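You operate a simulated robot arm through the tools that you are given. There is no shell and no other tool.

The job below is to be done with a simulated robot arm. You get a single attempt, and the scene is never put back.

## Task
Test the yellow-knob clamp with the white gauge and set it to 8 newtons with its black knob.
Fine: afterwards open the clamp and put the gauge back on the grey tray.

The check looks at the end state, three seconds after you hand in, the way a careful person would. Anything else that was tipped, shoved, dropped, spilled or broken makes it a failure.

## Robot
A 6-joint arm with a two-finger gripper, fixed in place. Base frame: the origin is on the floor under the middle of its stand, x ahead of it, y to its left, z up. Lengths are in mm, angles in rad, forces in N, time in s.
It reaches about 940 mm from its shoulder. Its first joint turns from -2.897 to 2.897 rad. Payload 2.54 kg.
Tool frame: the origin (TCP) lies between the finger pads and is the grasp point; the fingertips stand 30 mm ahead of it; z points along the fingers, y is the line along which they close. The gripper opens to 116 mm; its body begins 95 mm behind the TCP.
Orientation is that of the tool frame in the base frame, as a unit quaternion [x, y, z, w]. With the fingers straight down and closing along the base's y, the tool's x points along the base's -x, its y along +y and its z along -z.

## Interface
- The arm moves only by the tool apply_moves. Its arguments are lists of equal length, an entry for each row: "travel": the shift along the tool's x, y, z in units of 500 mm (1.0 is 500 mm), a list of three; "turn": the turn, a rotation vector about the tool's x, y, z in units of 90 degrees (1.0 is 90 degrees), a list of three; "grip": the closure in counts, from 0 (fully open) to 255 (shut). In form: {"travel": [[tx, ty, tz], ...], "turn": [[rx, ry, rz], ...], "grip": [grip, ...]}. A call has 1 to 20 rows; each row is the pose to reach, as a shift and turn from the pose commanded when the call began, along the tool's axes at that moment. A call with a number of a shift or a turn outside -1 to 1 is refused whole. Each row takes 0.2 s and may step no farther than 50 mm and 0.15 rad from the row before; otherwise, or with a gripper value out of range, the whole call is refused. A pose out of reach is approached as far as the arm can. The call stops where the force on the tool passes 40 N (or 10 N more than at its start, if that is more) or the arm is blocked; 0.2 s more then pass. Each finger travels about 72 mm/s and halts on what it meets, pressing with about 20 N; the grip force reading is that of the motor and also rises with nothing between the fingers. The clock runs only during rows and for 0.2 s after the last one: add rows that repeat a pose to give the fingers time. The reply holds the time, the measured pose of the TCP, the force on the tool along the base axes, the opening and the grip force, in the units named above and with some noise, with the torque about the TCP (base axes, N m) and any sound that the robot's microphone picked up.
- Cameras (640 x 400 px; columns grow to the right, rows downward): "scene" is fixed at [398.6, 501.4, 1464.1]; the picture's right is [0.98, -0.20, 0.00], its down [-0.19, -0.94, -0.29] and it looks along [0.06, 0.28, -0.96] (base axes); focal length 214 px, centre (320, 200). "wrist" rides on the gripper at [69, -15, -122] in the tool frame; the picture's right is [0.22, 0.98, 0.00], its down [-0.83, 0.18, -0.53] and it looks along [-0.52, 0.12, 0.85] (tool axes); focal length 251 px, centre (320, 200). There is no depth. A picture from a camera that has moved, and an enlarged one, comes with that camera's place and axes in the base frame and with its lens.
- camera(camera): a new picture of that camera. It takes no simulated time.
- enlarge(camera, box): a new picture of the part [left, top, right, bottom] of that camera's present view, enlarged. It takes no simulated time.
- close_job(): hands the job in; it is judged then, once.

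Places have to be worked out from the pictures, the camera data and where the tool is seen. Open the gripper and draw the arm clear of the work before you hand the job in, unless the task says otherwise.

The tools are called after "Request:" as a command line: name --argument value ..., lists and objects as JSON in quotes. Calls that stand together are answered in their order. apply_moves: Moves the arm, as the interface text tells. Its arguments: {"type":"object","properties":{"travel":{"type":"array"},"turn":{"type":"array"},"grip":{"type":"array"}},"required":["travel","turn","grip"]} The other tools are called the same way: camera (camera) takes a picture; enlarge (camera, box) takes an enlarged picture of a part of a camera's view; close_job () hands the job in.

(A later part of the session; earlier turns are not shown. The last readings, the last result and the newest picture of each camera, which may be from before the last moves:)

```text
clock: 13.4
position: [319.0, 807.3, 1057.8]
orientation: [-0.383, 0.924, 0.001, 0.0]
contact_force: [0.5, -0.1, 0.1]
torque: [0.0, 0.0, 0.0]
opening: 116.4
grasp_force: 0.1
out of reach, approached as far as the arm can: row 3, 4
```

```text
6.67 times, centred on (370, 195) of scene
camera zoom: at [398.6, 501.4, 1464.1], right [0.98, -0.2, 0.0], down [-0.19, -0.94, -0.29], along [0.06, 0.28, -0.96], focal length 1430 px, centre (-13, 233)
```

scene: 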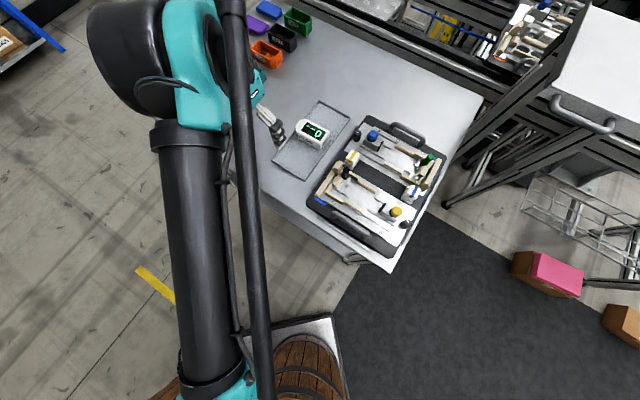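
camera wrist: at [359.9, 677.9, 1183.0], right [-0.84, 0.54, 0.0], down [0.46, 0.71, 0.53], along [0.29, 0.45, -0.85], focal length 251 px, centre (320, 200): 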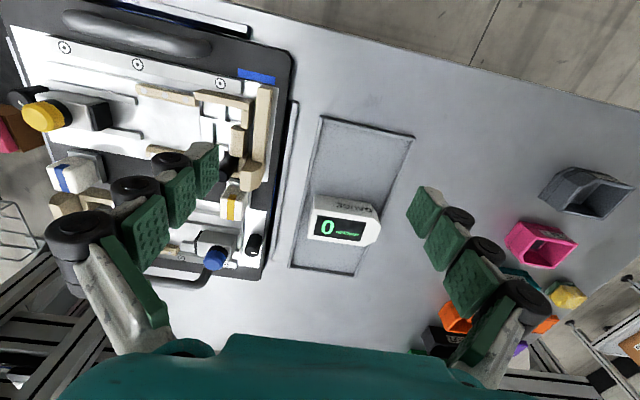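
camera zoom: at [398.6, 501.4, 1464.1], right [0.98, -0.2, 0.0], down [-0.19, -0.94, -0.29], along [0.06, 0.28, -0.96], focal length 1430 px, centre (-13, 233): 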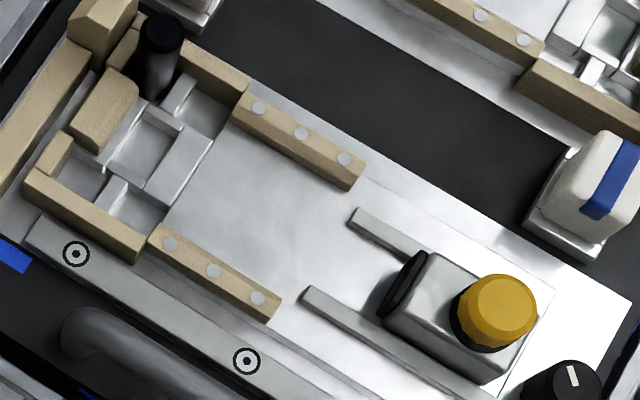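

Measurements: the bay between the tan rails is ~55 mm wide (centre line V≈849), the rails' tops are at z≈904, the pointer knob top is at (647,560,904). The gauge (≈99 mm) is longer than the present gap (~93 mm), so the block must move back. I'll return over the clamp and turn the tool to align with its axis.

Request:
apply_moves --travel '[[0.0, -0.08, 0.0], [0.0, -0.16, 0.0], [0.0, -0.24, 0.0], [0.0, -0.24, 0.0]]' --turn '[[0, 0, 0], [0, 0, 0], [0, 0, 0], [0, 0, 0]]' --grip '[0, 0, 0, 0]'

Request:
apply_moves --travel '[[-0.0081, -0.0436, 0.004], [-0.0161, -0.0873, 0.008], [-0.0242, -0.1309, 0.012], [-0.0323, -0.1745, 0.016], [-0.0404, -0.2182, 0.02], [-0.0484, -0.2618, 0.024], [-0.0565, -0.3055, 0.028], [-0.0646, -0.3491, 0.032], [-0.0727, -0.3927, 0.036], [-0.0807, -0.4364, 0.04], [-0.0888, -0.48, 0.044], [-0.0888, -0.48, 0.044]]' --turn '[[0, 0, 0.0909], [0, 0, 0.1818], [0, 0, 0.2727], [0, 0, 0.3636], [0, 0, 0.4545], [0, 0, 0.5455], [0, 0, 0.6364], [0, 0, 0.7273], [0, 0, 0.8182], [0, 0, 0.9091], [0, 0, 1.0], [0, 0, 1.0]]' --grip '[0, 0, 0, 0, 0, 0, 0, 0, 0, 0, 0, 0]'

Request:
camera --camera "wrist"

```text
clock: 14.4
position: [405.0, 722.6, 1058.5]
orientation: [-0.382, 0.924, 0.001, 0.0]
contact_force: [-0.1, 0.2, -0.4]
torque: [0.0, 0.0, 0.02]
opening: 116.1
grasp_force: 0.1
```

```text
clock: 17.0
position: [607.1, 585.7, 1036.2]
orientation: [0.383, 0.924, 0.001, 0.0]
contact_force: [0.3, -0.1, 0.5]
torque: [0.03, 0.01, 0.0]
opening: 116.1
grasp_force: 0.1
```

```text
taken
camera wrist: at [547.1, 623.5, 1158.6], right [0.54, 0.84, 0.0], down [0.71, -0.46, 0.53], along [0.45, -0.29, -0.85], focal length 251 px, centre (320, 200)
```

wrist: 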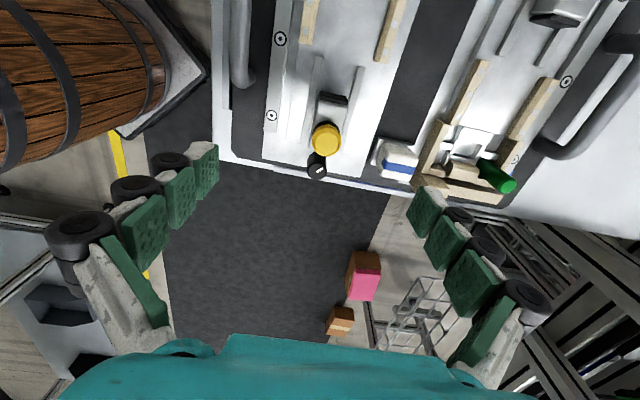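

The tool is aligned over the yellow block. I'll enlarge to fix the yellow knob's, block's and pointer knob's places precisely before approaching.

Request:
enlarge --camera "wrist" --box '[280, 60, 380, 200]'

Request:
enlarge --camera "wrist" --box '[295, 110, 355, 190]'

```text
2.86 times, centred on (330, 130) of wrist
camera zoom: at [547.1, 623.5, 1158.6], right [0.54, 0.84, 0.0], down [0.71, -0.46, 0.53], along [0.45, -0.29, -0.85], focal length 718 px, centre (291, 400)
```

zoom: 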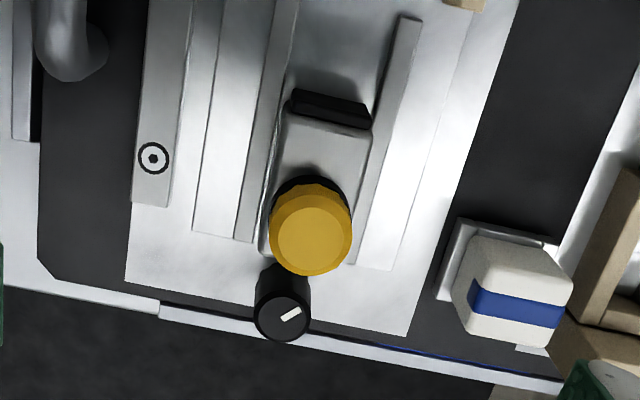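

```text
5.00 times, centred on (325, 150) of wrist
camera zoom: at [547.1, 623.5, 1158.6], right [0.54, 0.84, 0.0], down [0.71, -0.46, 0.53], along [0.45, -0.29, -0.85], focal length 1257 px, centre (295, 450)
```

zoom: 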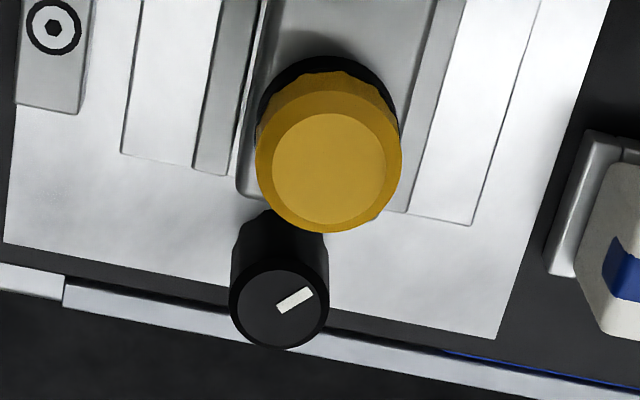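

The knob top is at (613.5,588.5,946) by both cameras. I'll descend to put the fingertips at about z=927 around the yellow knob, then close gently on it.

Request:
apply_moves --travel '[[-0.003, 0.007, 0.05], [-0.0058, 0.0137, 0.1], [-0.0058, 0.0137, 0.13], [-0.0058, 0.0137, 0.158], [-0.0058, 0.0137, 0.158]]' --turn '[[0, 0, 0], [0, 0, 0], [0, 0, 0], [0, 0, 0], [0, 0, 0]]' --grip '[0, 0, 0, 0, 0]'

Request:
camera --camera "wrist"

Request:
enlarge --camera "scene" --box '[350, 165, 450, 265]'

```text
clock: 18.2
position: [613.6, 588.2, 957.9]
orientation: [0.383, 0.924, -0.001, -0.001]
contact_force: [-0.1, -0.4, 0.3]
torque: [0.01, 0.01, 0.0]
opening: 116.0
grasp_force: 0.1
```

```text
taken
camera wrist: at [553.7, 625.9, 1079.6], right [0.54, 0.84, 0.0], down [0.71, -0.46, 0.53], along [0.45, -0.29, -0.85], focal length 251 px, centre (320, 200)
```

wrist: 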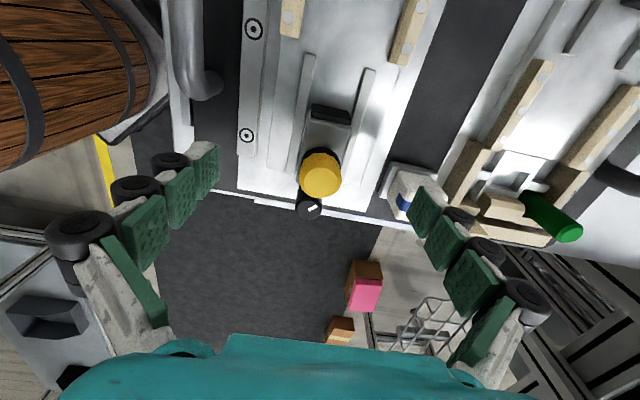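

```text
4.00 times, centred on (400, 215) of scene
camera zoom: at [398.6, 501.4, 1464.1], right [0.98, -0.2, 0.0], down [-0.19, -0.94, -0.29], along [0.06, 0.28, -0.96], focal length 858 px, centre (0, 140)
```

zoom: 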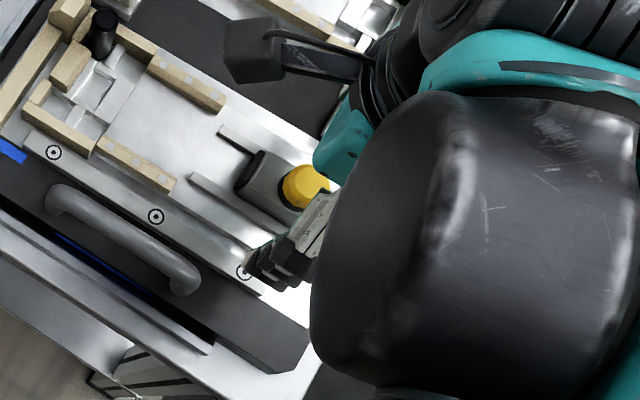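

The knob is centred between the fingers. I'll close on it.

Request:
apply_moves --travel '[[0, 0, 0], [0, 0, 0], [0, 0, 0], [0, 0, 0], [0, 0, 0], [0, 0, 0]]' --turn '[[0, 0, 0], [0, 0, 0], [0, 0, 0], [0, 0, 0], [0, 0, 0], [0, 0, 0]]' --grip '[100, 180, 255, 255, 255, 255]'

Request:
camera --camera "wrist"

```text
clock: 19.6
position: [613.4, 588.3, 957.7]
orientation: [0.383, 0.924, 0.0, -0.001]
contact_force: [5.7, 5.2, 3.2]
torque: [0.18, -0.14, 0.03]
opening: 25.3
grasp_force: 20.0
```

```text
taken
camera wrist: at [553.9, 626.2, 1079.8], right [0.54, 0.84, 0.0], down [0.71, -0.46, 0.53], along [0.45, -0.29, -0.85], focal length 251 px, centre (320, 200)
```

wrist: 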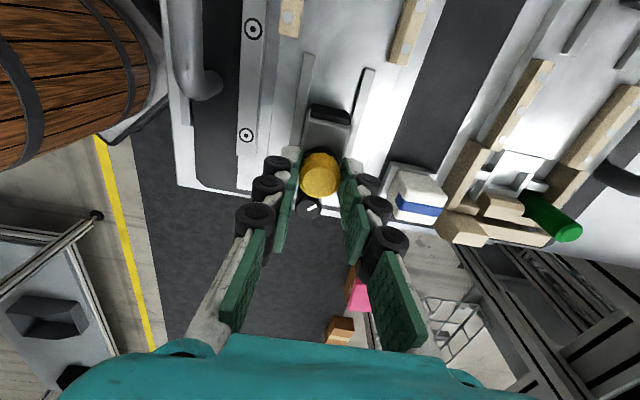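

Gripped at 25.3 mm. I'll try pulling the block gently back (+u, away from the jaw) by 4 mm and read the force.

Request:
apply_moves --travel '[[-0.002, 0, 0], [-0.004, 0, 0], [-0.006, 0, 0], [-0.008, 0, 0], [-0.008, 0, 0]]' --turn '[[0, 0, 0], [0, 0, 0], [0, 0, 0], [0, 0, 0], [0, 0, 0]]' --grip '[255, 255, 255, 255, 255]'

```text
clock: 20.8
position: [615.9, 586.5, 957.0]
orientation: [0.382, 0.924, 0.0, -0.001]
contact_force: [-1.9, 19.0, 2.8]
torque: [0.62, 0.17, 0.05]
opening: 25.6
grasp_force: 20.2
```

Pulling back meets about 15 N resistance after 3 mm – the block seems at its rear stop. I'll try the other way, toward the jaw, in small steps.

Request:
apply_moves --travel '[[0.004, 0, 0], [0.008, 0, 0], [0.012, 0, 0], [0.016, 0, 0], [0.016, 0, 0]]' --turn '[[0, 0, 0], [0, 0, 0], [0, 0, 0], [0, 0, 0], [0, 0, 0]]' --grip '[255, 255, 255, 255, 255]'

```text
clock: 22.0
position: [610.6, 590.2, 955.8]
orientation: [0.383, 0.924, -0.001, -0.002]
contact_force: [2.0, -4.2, -0.3]
torque: [-0.35, -0.26, -0.03]
opening: 25.3
grasp_force: 19.6
```

Forward, the force is only about 4 N after 3–4 mm. I'll look whether the block moved.

Request:
enlarge --camera "wrist" --box '[260, 60, 380, 220]'

Request:
enlarge --camera "scene" --box '[340, 165, 420, 225]'

```text
2.50 times, centred on (320, 140) of wrist
camera zoom: at [551.1, 628.6, 1077.9], right [0.54, 0.84, 0.0], down [0.71, -0.46, 0.53], along [0.45, -0.29, -0.85], focal length 629 px, centre (320, 350)
```

zoom: 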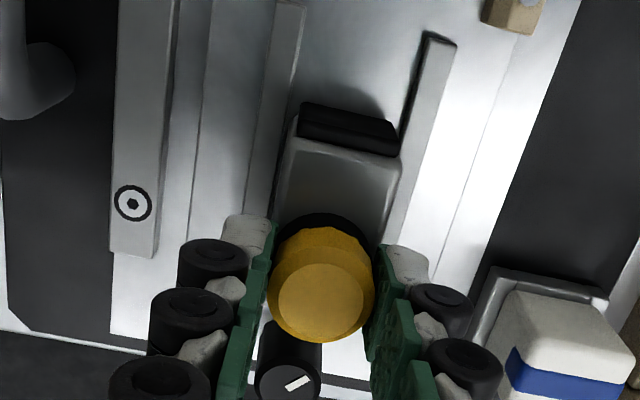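

```text
6.67 times, centred on (380, 195) of scene
camera zoom: at [398.6, 501.4, 1464.1], right [0.98, -0.2, 0.0], down [-0.19, -0.94, -0.29], along [0.06, 0.28, -0.96], focal length 1430 px, centre (-80, 233)
```

zoom: 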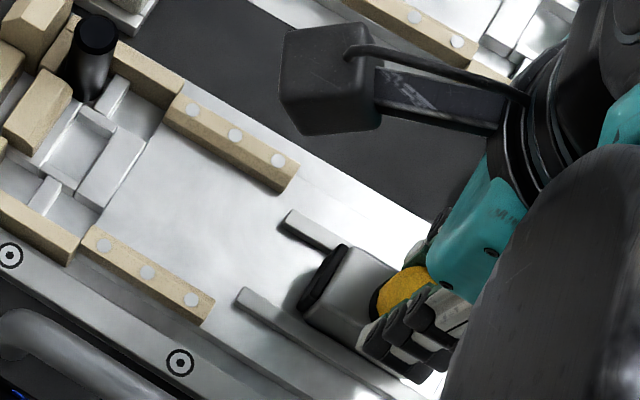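

The block slid forward about 3.5 mm with only light friction. I'll push it another 10 mm to see how the force behaves.

Request:
apply_moves --travel '[[0.005, 0, 0], [0.01, 0, 0], [0.015, 0, 0], [0.02, 0, 0], [0.02, 0, 0]]' --turn '[[0, 0, 0], [0, 0, 0], [0, 0, 0], [0, 0, 0], [0, 0, 0]]' --grip '[255, 255, 255, 255, 255]'

```text
clock: 23.2
position: [604.2, 598.2, 956.7]
orientation: [0.382, 0.924, 0.0, 0.0]
contact_force: [-3.9, -1.5, -0.4]
torque: [0.01, 0.15, 0.02]
opening: 25.6
grasp_force: 20.1
```

It slides freely (friction of a few N). I'll push further in small rows to find where its travel ends or latches, listening for sounds.

Request:
apply_moves --travel '[[0.008, 0, 0], [0.016, 0, 0], [0.024, 0, 0], [0.032, 0, 0], [0.032, 0, 0]]' --turn '[[0, 0, 0], [0, 0, 0], [0, 0, 0], [0, 0, 0], [0, 0, 0]]' --grip '[255, 255, 255, 255, 255]'

```text
clock: 24.4
position: [593.1, 608.6, 956.6]
orientation: [0.382, 0.924, 0.0, 0.0]
contact_force: [0.8, 0.6, 0.7]
torque: [-0.07, -0.07, -0.06]
opening: 25.2
grasp_force: 19.9
```

Request:
apply_moves --travel '[[0.008, 0, 0], [0.016, 0, 0], [0.024, 0, 0], [0.032, 0, 0], [0.032, 0, 0]]' --turn '[[0, 0, 0], [0, 0, 0], [0, 0, 0], [0, 0, 0], [0, 0, 0]]' --grip '[255, 255, 255, 255, 255]'

Request:
enlarge --camera "wrist" --box '[240, 60, 400, 220]'

Request:
enlarge --camera "scene" --box '[340, 165, 420, 225]'

```text
clock: 25.6
position: [580.0, 622.2, 956.1]
orientation: [0.382, 0.924, 0.001, -0.002]
contact_force: [5.1, -3.2, 3.4]
torque: [0.04, 0.0, 0.03]
opening: 23.9
grasp_force: 20.1
```

```text
2.50 times, centred on (320, 140) of wrist
camera zoom: at [519.5, 658.8, 1078.1], right [0.54, 0.84, 0.0], down [0.71, -0.46, 0.53], along [0.45, -0.28, -0.85], focal length 629 px, centre (320, 350)
```

zoom: 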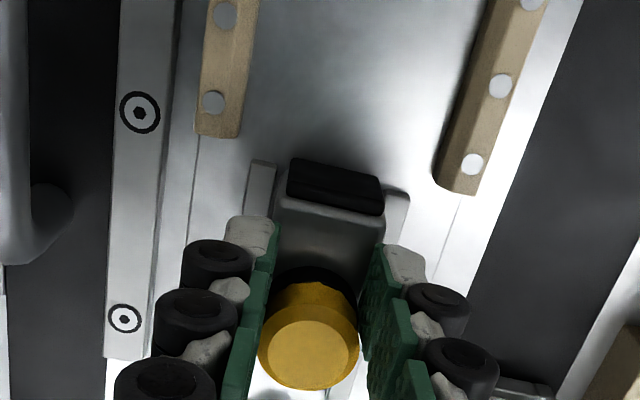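

```text
6.67 times, centred on (380, 195) of scene
camera zoom: at [398.6, 501.4, 1464.1], right [0.98, -0.2, 0.0], down [-0.19, -0.94, -0.29], along [0.06, 0.28, -0.96], focal length 1430 px, centre (-80, 233)
```

zoom: 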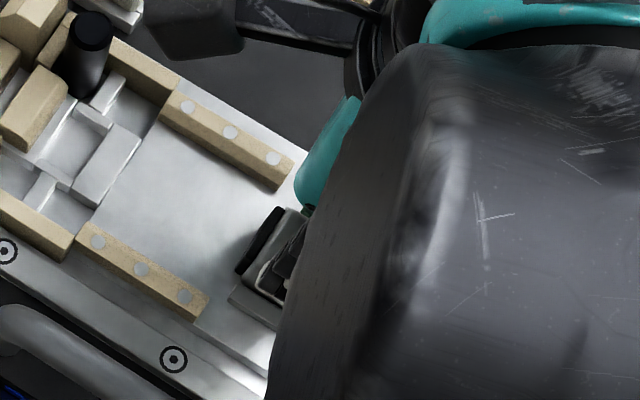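

The ring marks moved slightly in the scene view (about 2–3 mm toward -u), so the board may have shifted a little. I'll check carefully before doing more.

Request:
enlarge --camera "scene" --box '[325, 155, 375, 210]'

Request:
enlarge --camera "scene" --box '[300, 150, 420, 270]'

```text
7.27 times, centred on (350, 182) of scene
camera zoom: at [398.6, 501.4, 1464.1], right [0.98, -0.2, 0.0], down [-0.19, -0.94, -0.29], along [0.06, 0.28, -0.96], focal length 1560 px, centre (102, 327)
```

zoom: 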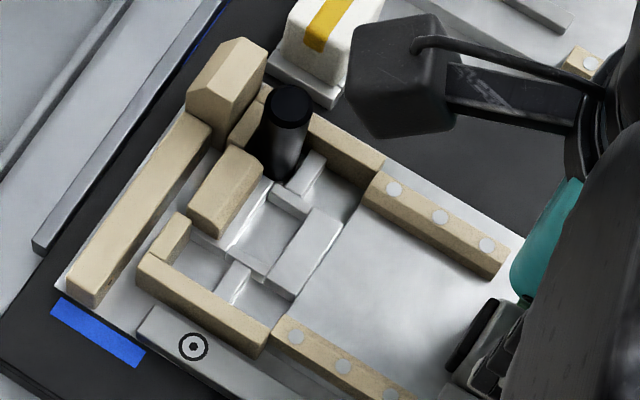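

```text
3.33 times, centred on (360, 210) of scene
camera zoom: at [398.6, 501.4, 1464.1], right [0.98, -0.2, 0.0], down [-0.19, -0.94, -0.29], along [0.06, 0.28, -0.96], focal length 715 px, centre (187, 167)
```

zoom: 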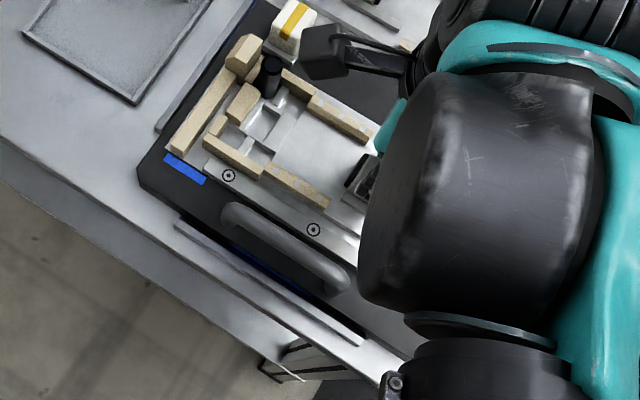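

The block has moved about 34 mm forward and the knob slipped in my grip as it hit its front stop; the whole board crept ~2.5 mm toward -u. I'll open the fingers and look whether the block stays.

Request:
apply_moves --travel '[[0, 0, 0], [0, 0, 0], [0, 0, 0], [0, 0, 0]]' --turn '[[0, 0, 0], [0, 0, 0], [0, 0, 0], [0, 0, 0]]' --grip '[180, 140, 120, 120]'

Request:
enlarge --camera "wrist" --box '[220, 40, 420, 240]'

```text
clock: 26.6
position: [580.3, 619.6, 955.8]
orientation: [0.384, 0.923, 0.0, -0.001]
contact_force: [1.3, -0.2, -0.6]
torque: [-0.01, 0.03, -0.01]
opening: 61.4
grasp_force: 0.0
```

```text
2.00 times, centred on (320, 140) of wrist
camera zoom: at [520.4, 658.2, 1077.9], right [0.54, 0.84, 0.0], down [0.71, -0.46, 0.53], along [0.45, -0.29, -0.85], focal length 503 px, centre (320, 320)
```

zoom: 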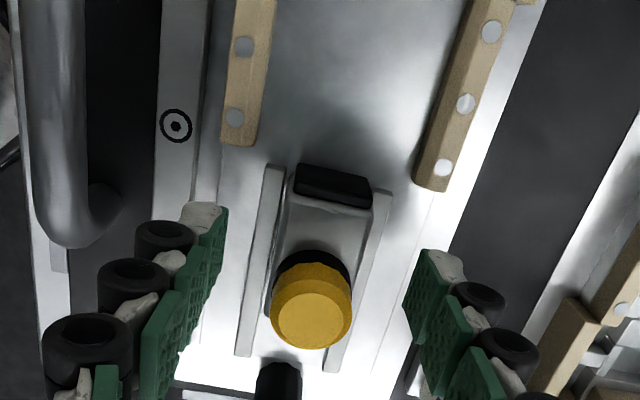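

The block stayed; the knob is now at about (589,612). I'll recentre on the knob, grip and test whether it turns (small twist) while reading the torque.

Request:
apply_moves --travel '[[-0.012, 0.001, 0], [-0.0232, 0.001, 0], [-0.0232, 0.001, 0], [-0.0232, 0.001, 0], [-0.0232, 0.001, 0], [-0.0232, 0.001, 0]]' --turn '[[0, 0, 0], [0, 0, 0], [0, 0, 0], [0, 0, 0], [0, 0, 0], [0, 0, 0]]' --grip '[120, 120, 200, 255, 255, 255]'

Request:
apply_moves --travel '[[0, 0, 0], [0, 0, 0], [0, 0, 0]]' --turn '[[0, 0, 0.08], [0, 0, 0.15], [0, 0, 0.15]]' --grip '[255, 255, 255]'

```text
clock: 28.0
position: [590.1, 611.7, 957.0]
orientation: [0.384, 0.924, 0.001, -0.001]
contact_force: [-1.6, -1.4, 0.2]
torque: [-0.01, 0.07, 0.02]
opening: 25.3
grasp_force: 19.9
```

```text
clock: 28.8
position: [589.1, 612.3, 957.4]
orientation: [0.489, 0.873, 0.001, 0.0]
contact_force: [2.5, 4.0, 2.5]
torque: [0.14, -0.1, -0.19]
opening: 24.8
grasp_force: 19.7
```

The torque is 0.19 N·m after 13°. I'll twist a bit more to see if it grows (fixed) or stays (turning or slipping).

Request:
apply_moves --travel '[[0, 0, 0], [0, 0, 0], [0, 0, 0]]' --turn '[[0, 0, 0.08], [0, 0, 0.16], [0, 0, 0.16]]' --grip '[255, 255, 255]'

Request:
enlarge --camera "wrist" --box '[240, 80, 400, 240]'

```text
clock: 29.6
position: [588.5, 612.3, 956.9]
orientation: [0.594, 0.804, 0.0, 0.0]
contact_force: [6.6, 6.3, -1.1]
torque: [0.16, -0.18, -0.07]
opening: 25.1
grasp_force: 20.6
```

```text
2.50 times, centred on (320, 160) of wrist
camera zoom: at [553.7, 674.3, 1078.2], right [0.87, 0.49, 0.0], down [0.42, -0.74, 0.53], along [0.26, -0.46, -0.85], focal length 629 px, centre (320, 300)
```

zoom: 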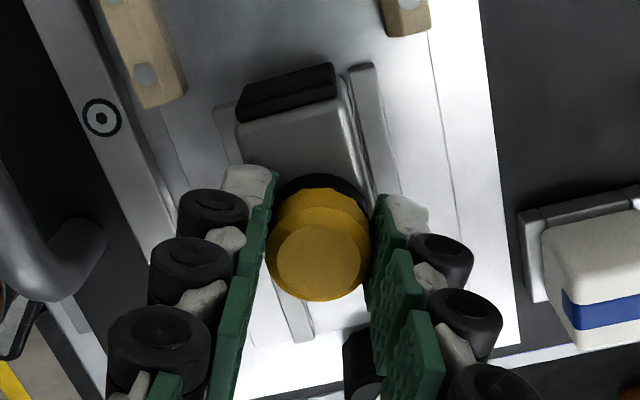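

The torque fell again, so the fingers just slip round – the yellow knob is a handle for sliding. I'll open, turn back, regrip and slide the block back toward its rear stop.

Request:
apply_moves --travel '[[0, 0, 0], [0, 0, 0], [0, 0, 0], [0, 0, 0], [0, 0, 0], [0, 0, 0], [0, 0, 0], [0, 0, 0], [0, 0, 0], [0, 0, 0]]' --turn '[[0, 0, 0], [0, 0, 0], [0, 0, -0.08], [0, 0, -0.16], [0, 0, -0.24], [0, 0, -0.31], [0, 0, -0.31], [0, 0, -0.31], [0, 0, -0.31], [0, 0, -0.31]]' --grip '[180, 140, 140, 140, 140, 140, 200, 255, 255, 255]'

Request:
apply_moves --travel '[[-0.008, 0, 0], [-0.016, 0, 0], [-0.024, 0, 0], [-0.032, 0, 0], [-0.04, 0, 0], [-0.048, 0, 0], [-0.056, 0, 0], [-0.056, 0, 0]]' --turn '[[0, 0, 0], [0, 0, 0], [0, 0, 0], [0, 0, 0], [0, 0, 0], [0, 0, 0], [0, 0, 0], [0, 0, 0]]' --grip '[255, 255, 255, 255, 255, 255, 255, 255]'

```text
clock: 31.8
position: [588.1, 612.9, 957.5]
orientation: [0.383, 0.924, 0.001, 0.0]
contact_force: [-2.2, -2.6, -0.4]
torque: [-0.08, 0.07, -0.03]
opening: 25.4
grasp_force: 20.2
```

```text
clock: 33.6
position: [609.5, 591.6, 957.7]
orientation: [0.383, 0.924, 0.001, -0.001]
contact_force: [-6.5, -12.1, 0.9]
torque: [-0.4, 0.16, -0.04]
opening: 25.4
grasp_force: 20.6
```

The block is near its rear end again. I'll pull on in small steps, which should also bring the board back to its original place; then check the ring marks.

Request:
apply_moves --travel '[[-0.004, 0, 0], [-0.008, 0, 0], [-0.012, 0, 0], [-0.016, 0, 0], [-0.016, 0, 0]]' --turn '[[0, 0, 0], [0, 0, 0], [0, 0, 0], [0, 0, 0], [0, 0, 0]]' --grip '[255, 255, 255, 255, 255]'

Request:
enlarge --camera "scene" --box '[325, 155, 375, 210]'

```text
clock: 34.8
position: [614.1, 587.6, 957.6]
orientation: [0.382, 0.924, 0.002, 0.0]
contact_force: [-12.0, 13.9, 4.8]
torque: [0.4, 0.37, 0.01]
opening: 25.9
grasp_force: 20.2
```

```text
7.27 times, centred on (350, 182) of scene
camera zoom: at [398.6, 501.4, 1464.1], right [0.98, -0.2, 0.0], down [-0.19, -0.94, -0.29], along [0.06, 0.28, -0.96], focal length 1560 px, centre (102, 327)
```

zoom: 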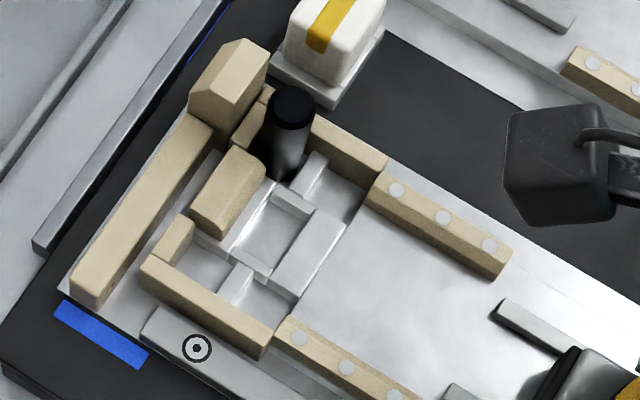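

The board came most of the way back (about 1 mm left). One more small pull.

Request:
apply_moves --travel '[[-0.003, 0, 0], [-0.006, 0, 0], [-0.006, 0, 0]]' --turn '[[0, 0, 0], [0, 0, 0], [0, 0, 0]]' --grip '[255, 255, 255]'

Request:
enlarge --camera "scene" --box '[325, 155, 375, 210]'

```text
clock: 35.6
position: [615.7, 584.4, 957.4]
orientation: [0.382, 0.924, -0.001, -0.001]
contact_force: [-12.7, 12.9, -0.2]
torque: [0.4, 0.37, -0.02]
opening: 25.5
grasp_force: 20.6
```

```text
7.27 times, centred on (350, 182) of scene
camera zoom: at [398.6, 501.4, 1464.1], right [0.98, -0.2, 0.0], down [-0.19, -0.94, -0.29], along [0.06, 0.28, -0.96], focal length 1560 px, centre (102, 327)
```

zoom: 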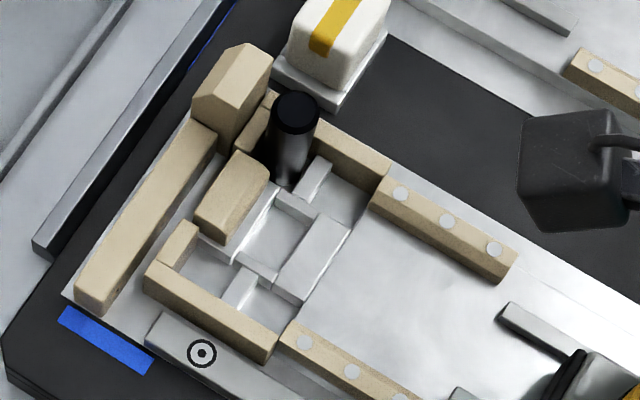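

The board is now within ~1.5 mm of its original place and I know it slides at about 18 N, so I must stay below that. I'll release the knob and rise.

Request:
apply_moves --travel '[[0.004, 0, 0], [0.006, 0, 0], [0.006, 0, 0], [0.006, 0, 0], [0.006, 0, -0.05], [0.006, 0, -0.12], [0.006, 0, -0.2]]' --turn '[[0, 0, 0], [0, 0, 0], [0, 0, 0], [0, 0, 0], [0, 0, 0], [0, 0, 0], [0, 0, 0]]' --grip '[255, 180, 60, 0, 0, 0, 0]'

Request:
enlarge --camera "wrist" --box '[260, 40, 400, 200]'

```text
clock: 37.2
position: [613.6, 588.5, 1059.3]
orientation: [0.382, 0.924, 0.0, -0.001]
contact_force: [0.6, 0.8, 0.0]
torque: [0.0, 0.0, -0.01]
opening: 116.0
grasp_force: 0.1
```

```text
2.50 times, centred on (330, 120) of wrist
camera zoom: at [553.4, 626.5, 1180.2], right [0.54, 0.84, 0.0], down [0.71, -0.46, 0.53], along [0.45, -0.29, -0.85], focal length 629 px, centre (295, 400)
```

zoom: 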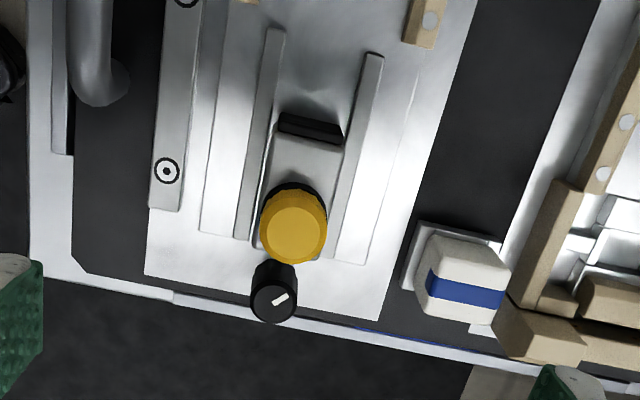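

Now I want a look at the jaw end from its front (camera on the +u side). I'll rotate the tool 180° in two calls while staying at z≈1059.

Request:
apply_moves --travel '[[0.0196, 0.003, 0], [0.0392, 0.006, 0], [0.0588, 0.009, 0], [0.0784, 0.012, 0], [0.098, 0.015, 0], [0.1176, 0.018, 0], [0.1372, 0.021, 0], [0.1568, 0.024, 0], [0.1764, 0.027, 0], [0.196, 0.03, 0], [0.2156, 0.0332, 0]]' --turn '[[0, 0, -0.0909], [0, 0, -0.1818], [0, 0, -0.2727], [0, 0, -0.3636], [0, 0, -0.4545], [0, 0, -0.5455], [0, 0, -0.6364], [0, 0, -0.7273], [0, 0, -0.8182], [0, 0, -0.9091], [0, 0, -1.0]]' --grip '[0, 0, 0, 0, 0, 0, 0, 0, 0, 0, 0]'

Request:
apply_moves --travel '[[0, 0, 0], [0, 0, 0], [0, 0, 0], [0, 0, 0], [0, 0, 0], [0, 0, 0], [0, 0, 0], [0, 0, 0], [0, 0, 0], [0, 0, 0], [0, 0, 0], [0, 0, 0]]' --turn '[[0, 0, -0.0909], [0, 0, -0.1818], [0, 0, -0.2727], [0, 0, -0.3636], [0, 0, -0.4545], [0, 0, -0.5455], [0, 0, -0.6364], [0, 0, -0.7273], [0, 0, -0.8182], [0, 0, -0.9091], [0, 0, -1.0], [0, 0, -1.0]]' --grip '[0, 0, 0, 0, 0, 0, 0, 0, 0, 0, 0, 0]'

Request:
camera --camera "wrist"

```text
clock: 39.6
position: [549.0, 674.0, 1055.9]
orientation: [-0.384, 0.924, 0.001, 0.0]
contact_force: [0.4, -1.2, -0.2]
torque: [-0.02, 0.01, -0.02]
opening: 116.0
grasp_force: 0.1
```

```text
clock: 42.2
position: [550.6, 674.4, 1057.0]
orientation: [0.924, -0.382, -0.001, 0.0]
contact_force: [-0.4, 0.2, 0.2]
torque: [0.0, 0.01, 0.01]
opening: 115.7
grasp_force: 0.1
```

```text
taken
camera wrist: at [609.4, 636.5, 1179.2], right [-0.54, -0.84, 0.0], down [-0.71, 0.45, 0.53], along [-0.45, 0.29, -0.84], focal length 251 px, centre (320, 200)
```

wrist: 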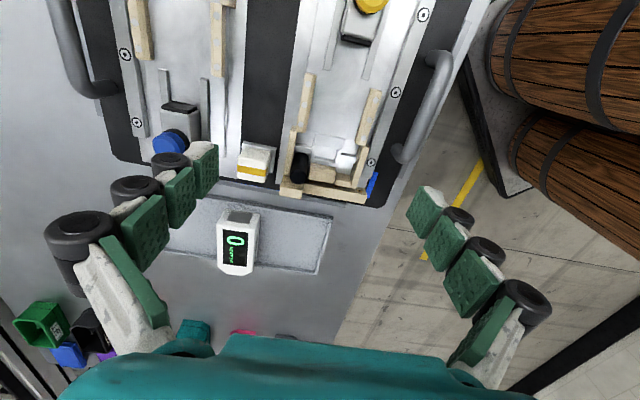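

Good, a front view of the jaw. Enlarging it.

Request:
enlarge --camera "wrist" --box '[270, 100, 400, 220]'

Request:
enlarge --camera "wrist" --box '[275, 130, 345, 205]'

Request:
enlarge --camera "wrist" --box '[200, 190, 280, 290]'

Request:
enlarge --camera "wrist" --box '[320, 0, 420, 60]'

```text
3.33 times, centred on (335, 160) of wrist
camera zoom: at [609.4, 636.5, 1179.2], right [-0.54, -0.84, 0.0], down [-0.71, 0.45, 0.53], along [-0.45, 0.29, -0.84], focal length 838 px, centre (270, 333)
```

zoom: 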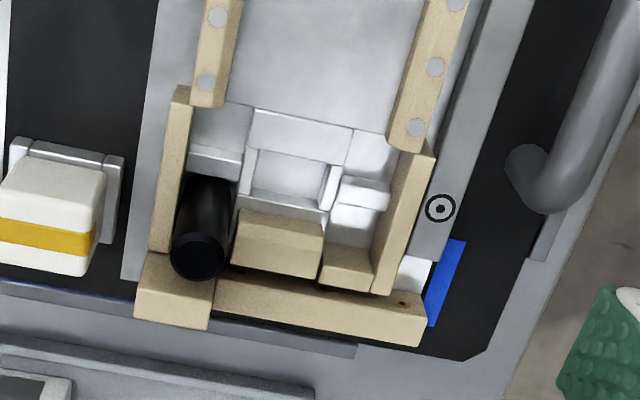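

```text
5.33 times, centred on (310, 168) of wrist
camera zoom: at [609.4, 636.5, 1179.2], right [-0.54, -0.84, 0.0], down [-0.71, 0.45, 0.53], along [-0.45, 0.29, -0.84], focal length 1341 px, centre (373, 373)
```

zoom: 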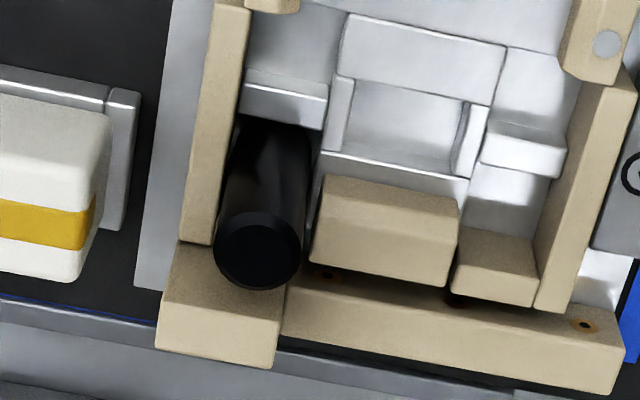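

```text
4.00 times, centred on (240, 240) of wrist
camera zoom: at [609.4, 636.5, 1179.2], right [-0.54, -0.84, 0.0], down [-0.71, 0.45, 0.53], along [-0.45, 0.29, -0.84], focal length 1006 px, centre (640, 40)
```

zoom: 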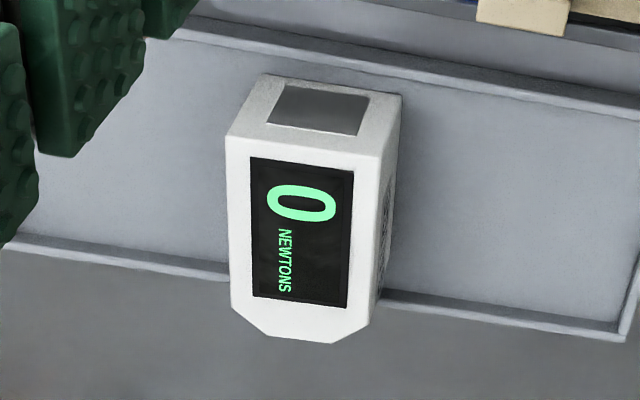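

```text
6.40 times, centred on (370, 30) of wrist
camera zoom: at [609.4, 636.5, 1179.2], right [-0.54, -0.84, 0.0], down [-0.71, 0.45, 0.53], along [-0.45, 0.29, -0.84], focal length 1609 px, centre (0, 1288)
```

zoom: 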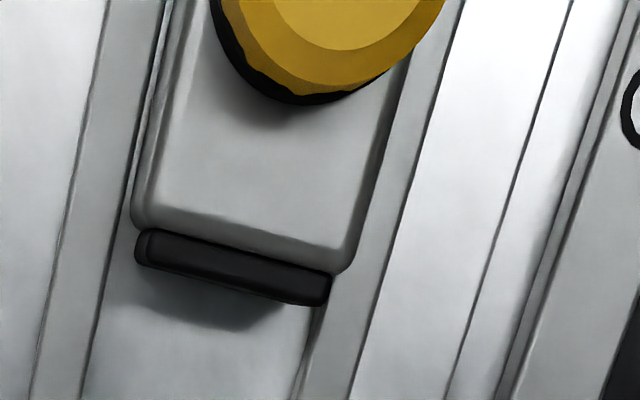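

The gauge's flat end carries a grey sensing plate that the dark pad should press. I need to know whether the white front piece stands above the bay floor, so I'll zoom in hard there.

Request:
enlarge --camera "wrist" --box '[302, 122, 352, 152]'

Request:
enlarge --camera "wrist" --box '[285, 150, 335, 190]'

Request:
enlarge --camera "wrist" --box '[325, 140, 375, 180]'

```text
12.80 times, centred on (327, 137) of wrist
camera zoom: at [609.4, 636.5, 1179.2], right [-0.54, -0.84, 0.0], down [-0.71, 0.45, 0.53], along [-0.45, 0.29, -0.84], focal length 3218 px, centre (230, 1006)
```

zoom: 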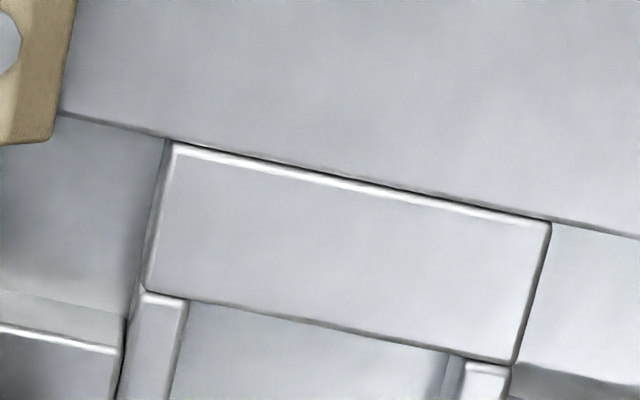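

```text
10.00 times, centred on (310, 170) of wrist
camera zoom: at [609.4, 636.5, 1179.2], right [-0.54, -0.84, 0.0], down [-0.71, 0.45, 0.53], along [-0.45, 0.29, -0.84], focal length 2514 px, centre (420, 500)
```

zoom: 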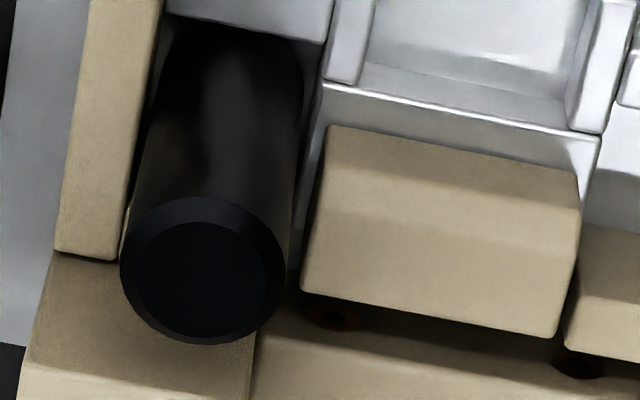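

```text
10.00 times, centred on (350, 160) of wrist
camera zoom: at [609.4, 636.5, 1179.2], right [-0.54, -0.84, 0.0], down [-0.71, 0.45, 0.53], along [-0.45, 0.29, -0.84], focal length 2514 px, centre (20, 600)
```

zoom: 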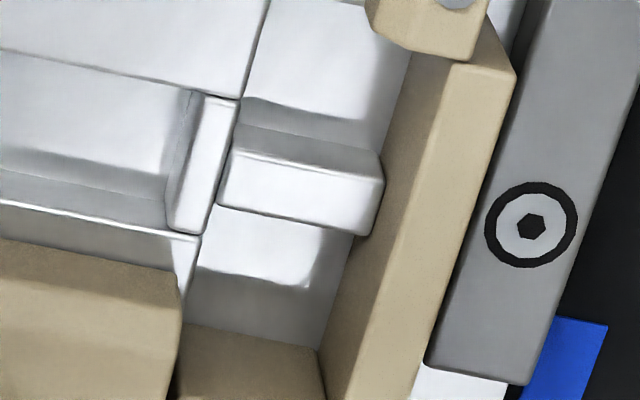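

Triangulation now agrees everywhere: gauge top z=899.7, flat-end middle (487.4,853.7), nose middle (414.5,921.7), axis −43°, tray floor z≈862. It lies beyond vertical-tool reach, so I'll approach with the tool tilted outward, gripping along its length. First, yaw the tool and move toward it.

Request:
apply_moves --travel '[[-0.0265, 0.012, 0], [-0.053, 0.0241, 0], [-0.0795, 0.0361, 0], [-0.106, 0.0481, 0], [-0.1325, 0.0602, 0], [-0.1589, 0.0722, 0], [-0.1854, 0.0843, 0], [-0.2119, 0.0963, 0], [-0.2384, 0.1083, 0], [-0.2649, 0.1204, 0], [-0.2914, 0.1324, 0], [-0.2914, 0.1324, 0]]' --turn '[[0, 0, 0.0891], [0, 0, 0.1782], [0, 0, 0.2673], [0, 0, 0.3564], [0, 0, 0.4455], [0, 0, 0.5345], [0, 0, 0.6236], [0, 0, 0.7127], [0, 0, 0.8018], [0, 0, 0.8909], [0, 0, 0.98], [0, 0, 0.98]]' --grip '[0, 0, 0, 0, 0, 0, 0, 0, 0, 0, 0, 0]'

```text
clock: 44.8
position: [400.7, 732.0, 1057.5]
orientation: [-0.396, 0.918, 0.001, 0.0]
contact_force: [0.2, -0.1, 0.1]
torque: [0.02, 0.04, 0.03]
opening: 116.1
grasp_force: 0.0
```

Yaw is right (closing axis along −43.3°). Now I'll tilt 25° outward and move to a pre-approach point above the gauge.

Request:
apply_moves --travel '[[-0.0426, 0.028, 0.01], [-0.0851, 0.056, 0.03], [-0.1277, 0.084, 0.06], [-0.1702, 0.112, 0.1], [-0.2128, 0.14, 0.135], [-0.2128, 0.14, 0.135]]' --turn '[[0, -0.0556, 0], [0, -0.1112, 0], [0, -0.1668, 0], [0, -0.2224, 0], [0, -0.278, 0], [0, -0.278, 0]]' --grip '[0, 0, 0, 0, 0, 0]'

Request:
camera --camera "wrist"

```text
clock: 46.2
position: [422.5, 854.5, 989.7]
orientation: [-0.388, 0.896, 0.087, 0.199]
contact_force: [0.0, -0.1, -0.6]
torque: [0.0, 0.01, 0.0]
opening: 116.1
grasp_force: 0.1
```

```text
taken
camera wrist: at [354.8, 761.9, 1069.9], right [-0.85, 0.53, -0.09], down [0.23, 0.5, 0.83], along [0.48, 0.68, -0.55], focal length 251 px, centre (320, 200)
```

wrist: 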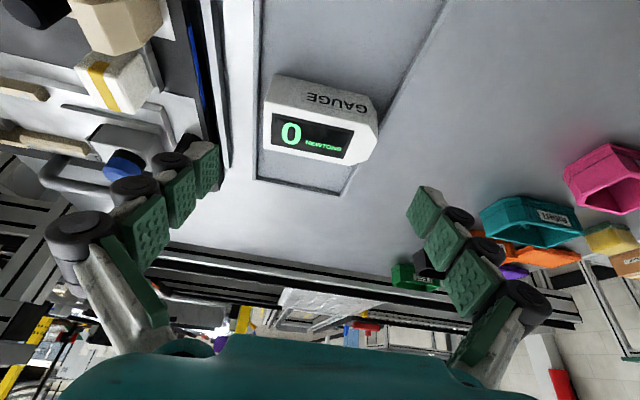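

The tilted pose is reachable. I'll descend along the tool axis about 55 mm and check the alignment with the gauge ends.

Request:
apply_moves --travel '[[0.002, 0.001, 0.04], [0.004, 0.002, 0.08], [0.005, 0.003, 0.11], [0.005, 0.003, 0.11]]' --turn '[[0, 0, 0], [0, 0, 0], [0, 0, 0], [0, 0, 0]]' --grip '[0, 0, 0, 0]'

Request:
camera --camera "wrist"

Request:
enlarge --camera "scene" --box '[260, 90, 360, 190]'

```text
clock: 47.2
position: [434.9, 872.4, 938.8]
orientation: [-0.388, 0.896, 0.086, 0.198]
contact_force: [-0.7, -0.7, 0.0]
torque: [0.01, -0.04, 0.01]
opening: 116.2
grasp_force: 0.0
```

```text
taken
camera wrist: at [366.7, 779.7, 1019.7], right [-0.85, 0.53, -0.09], down [0.23, 0.5, 0.83], along [0.48, 0.68, -0.55], focal length 251 px, centre (320, 200)
```

wrist: 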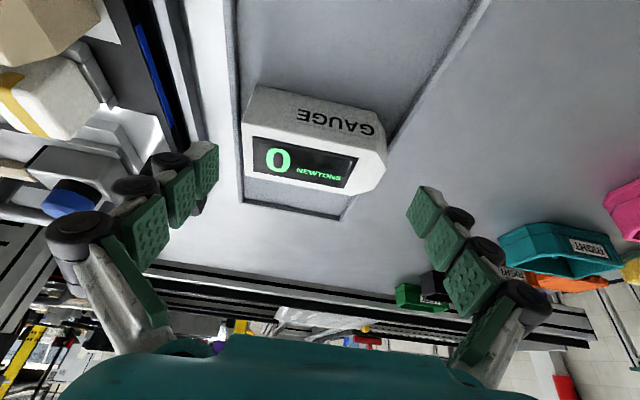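

```text
4.00 times, centred on (310, 140) of scene
camera zoom: at [398.6, 501.4, 1464.1], right [0.98, -0.2, 0.0], down [-0.19, -0.94, -0.29], along [0.06, 0.28, -0.96], focal length 858 px, centre (360, 440)
```

zoom: 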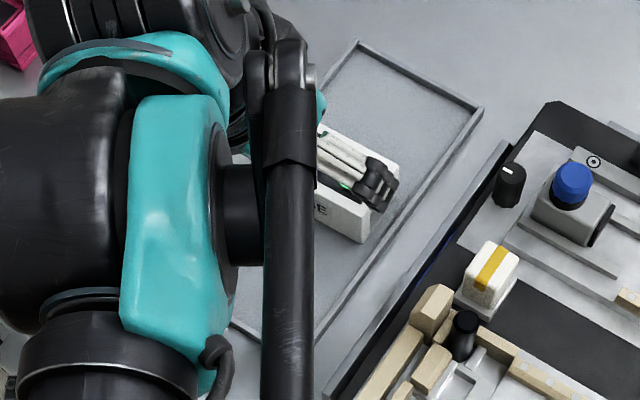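

Alignment looks right (gauge ends about 8 mm inside each finger). I'll descend the remaining 37 mm.

Request:
apply_moves --travel '[[0.001, -0.0026, 0.025], [0.002, -0.0026, 0.05], [0.002, -0.0026, 0.0736], [0.002, -0.0026, 0.0736]]' --turn '[[0, 0, 0], [0, 0, 0], [0, 0, 0], [0, 0, 0]]' --grip '[0, 0, 0, 0]'

Request:
camera --camera "wrist"

```text
clock: 48.2
position: [444.9, 882.5, 905.3]
orientation: [-0.388, 0.896, 0.087, 0.199]
contact_force: [-0.2, -0.3, 0.6]
torque: [0.0, -0.02, 0.01]
opening: 115.7
grasp_force: 0.1
```

```text
taken
camera wrist: at [377.8, 789.5, 986.0], right [-0.85, 0.53, -0.09], down [0.23, 0.5, 0.83], along [0.48, 0.68, -0.55], focal length 251 px, centre (320, 200)
```

wrist: 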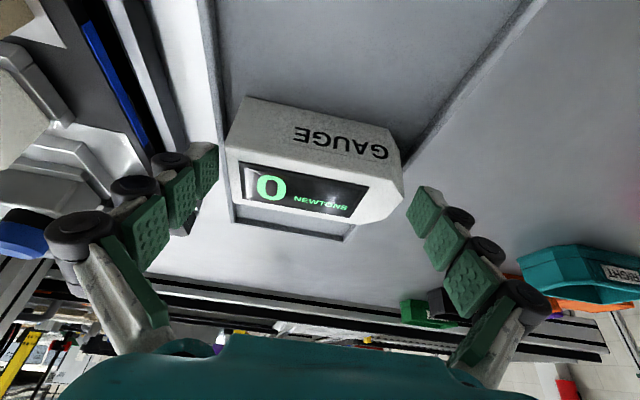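

Fingers are at both ends of the gauge. I'll close on it.

Request:
apply_moves --travel '[[0, 0, 0], [0, 0, 0], [0, 0, 0], [0, 0, 0], [0, 0, 0]]' --turn '[[0, 0, 0], [0, 0, 0], [0, 0, 0], [0, 0, 0], [0, 0, 0]]' --grip '[20, 40, 80, 80, 80]'

Request:
camera --camera "wrist"

```text
clock: 49.4
position: [445.9, 881.8, 905.5]
orientation: [-0.388, 0.896, 0.087, 0.198]
contact_force: [1.1, -0.1, 6.1]
torque: [-0.05, -0.08, -0.05]
opening: 99.7
grasp_force: 19.9
```

```text
taken
camera wrist: at [377.8, 789.3, 986.5], right [-0.85, 0.53, -0.09], down [0.23, 0.5, 0.83], along [0.48, 0.68, -0.55], focal length 251 px, centre (320, 200)
```

wrist: 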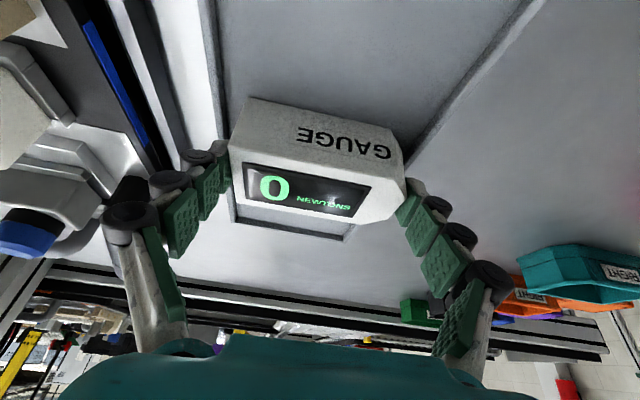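

Gripped at 99.7 mm – exactly the gauge's length. I'll lift it 20 mm and check it hangs properly.

Request:
apply_moves --travel '[[-0.0043, 0, -0.0091], [-0.0085, 0, -0.0182], [-0.017, 0, -0.0363], [-0.017, 0, -0.0363]]' --turn '[[0, 0, 0], [0, 0, 0], [0, 0, 0], [0, 0, 0]]' --grip '[80, 80, 80, 80]'

Request:
camera --camera "wrist"

```text
clock: 50.4
position: [446.1, 882.5, 928.8]
orientation: [-0.389, 0.895, 0.088, 0.199]
contact_force: [-1.7, 0.2, 30.2]
torque: [-0.36, -0.23, 0.07]
opening: 86.4
grasp_force: 19.5
```

```text
taken
camera wrist: at [378.2, 788.9, 1009.4], right [-0.85, 0.53, -0.09], down [0.22, 0.5, 0.83], along [0.48, 0.69, -0.54], focal length 251 px, centre (320, 200)
```

wrist: 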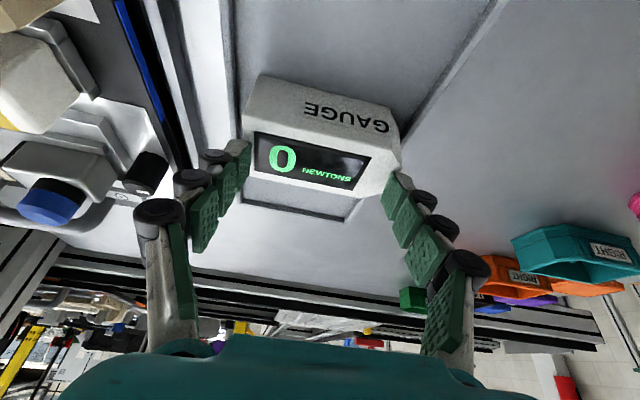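

The fingers slipped off the gauge's top edge instead of lifting it. I'll open at once and look.

Request:
apply_moves --travel '[[0, 0, -0.005], [-0.004, 0, -0.02], [-0.008, 0, -0.04], [-0.008, 0, -0.04]]' --turn '[[0, 0, 0], [0, 0, 0], [0, 0, 0], [0, 0, 0]]' --grip '[30, 0, 0, 0]'

Request:
camera --camera "wrist"

Request:
enlarge --camera "wrist" --box '[230, 60, 410, 240]'

```text
clock: 51.4
position: [442.0, 878.5, 944.7]
orientation: [-0.388, 0.896, 0.087, 0.199]
contact_force: [0.4, 0.8, -0.4]
torque: [0.03, 0.01, -0.04]
opening: 116.4
grasp_force: 0.1
```

```text
taken
camera wrist: at [375.8, 784.8, 1025.7], right [-0.85, 0.53, -0.09], down [0.23, 0.5, 0.83], along [0.48, 0.68, -0.55], focal length 251 px, centre (320, 200)
```

wrist: 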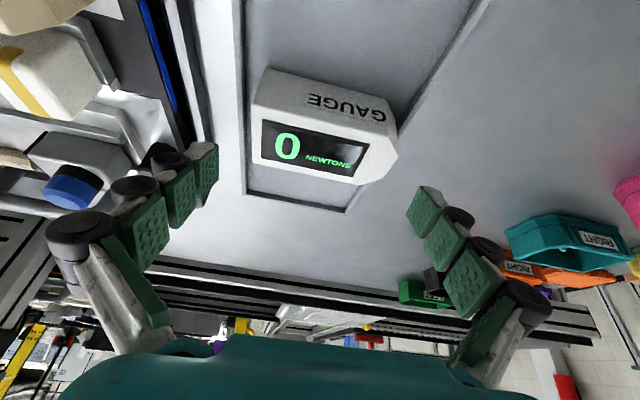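

```text
2.22 times, centred on (320, 150) of wrist
camera zoom: at [375.8, 784.8, 1025.7], right [-0.85, 0.53, -0.09], down [0.23, 0.5, 0.83], along [0.48, 0.68, -0.55], focal length 559 px, centre (320, 311)
```

zoom: 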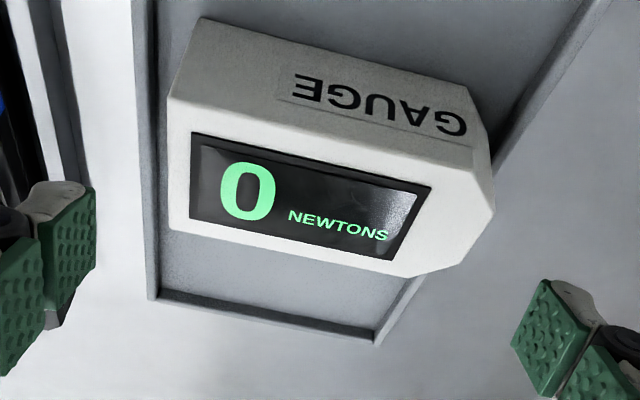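

The gauge is still properly on the tray. I'll regrip a little deeper with full closure and lift only 3 mm, reading the vertical force to learn its weight and grip.

Request:
apply_moves --travel '[[0.002, 0, 0.025], [0.004, 0, 0.05], [0.007, 0, 0.0735], [0.0095, 0, 0.0915], [0.0095, 0, 0.0915]]' --turn '[[0, 0, 0], [0, 0, 0], [0, 0, 0], [0, 0, 0], [0, 0, 0]]' --grip '[0, 0, 0, 0, 0]'

Request:
camera --camera "wrist"

```text
clock: 52.6
position: [453.4, 891.0, 902.1]
orientation: [-0.387, 0.896, 0.087, 0.198]
contact_force: [-0.5, 0.5, -0.1]
torque: [-0.02, 0.02, -0.01]
opening: 116.0
grasp_force: 0.0
```

```text
taken
camera wrist: at [386.2, 796.4, 982.7], right [-0.85, 0.53, -0.09], down [0.23, 0.5, 0.83], along [0.48, 0.68, -0.55], focal length 251 px, centre (320, 200)
```

wrist: 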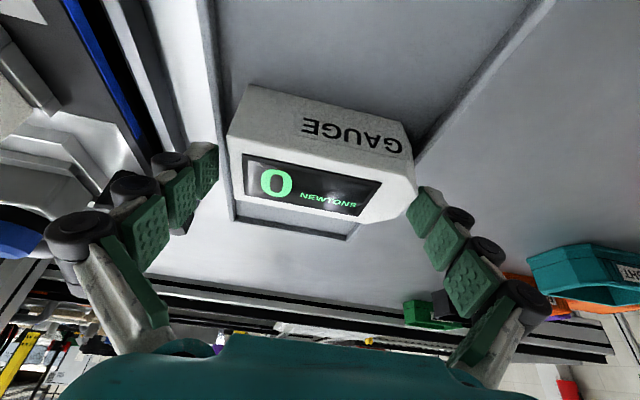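

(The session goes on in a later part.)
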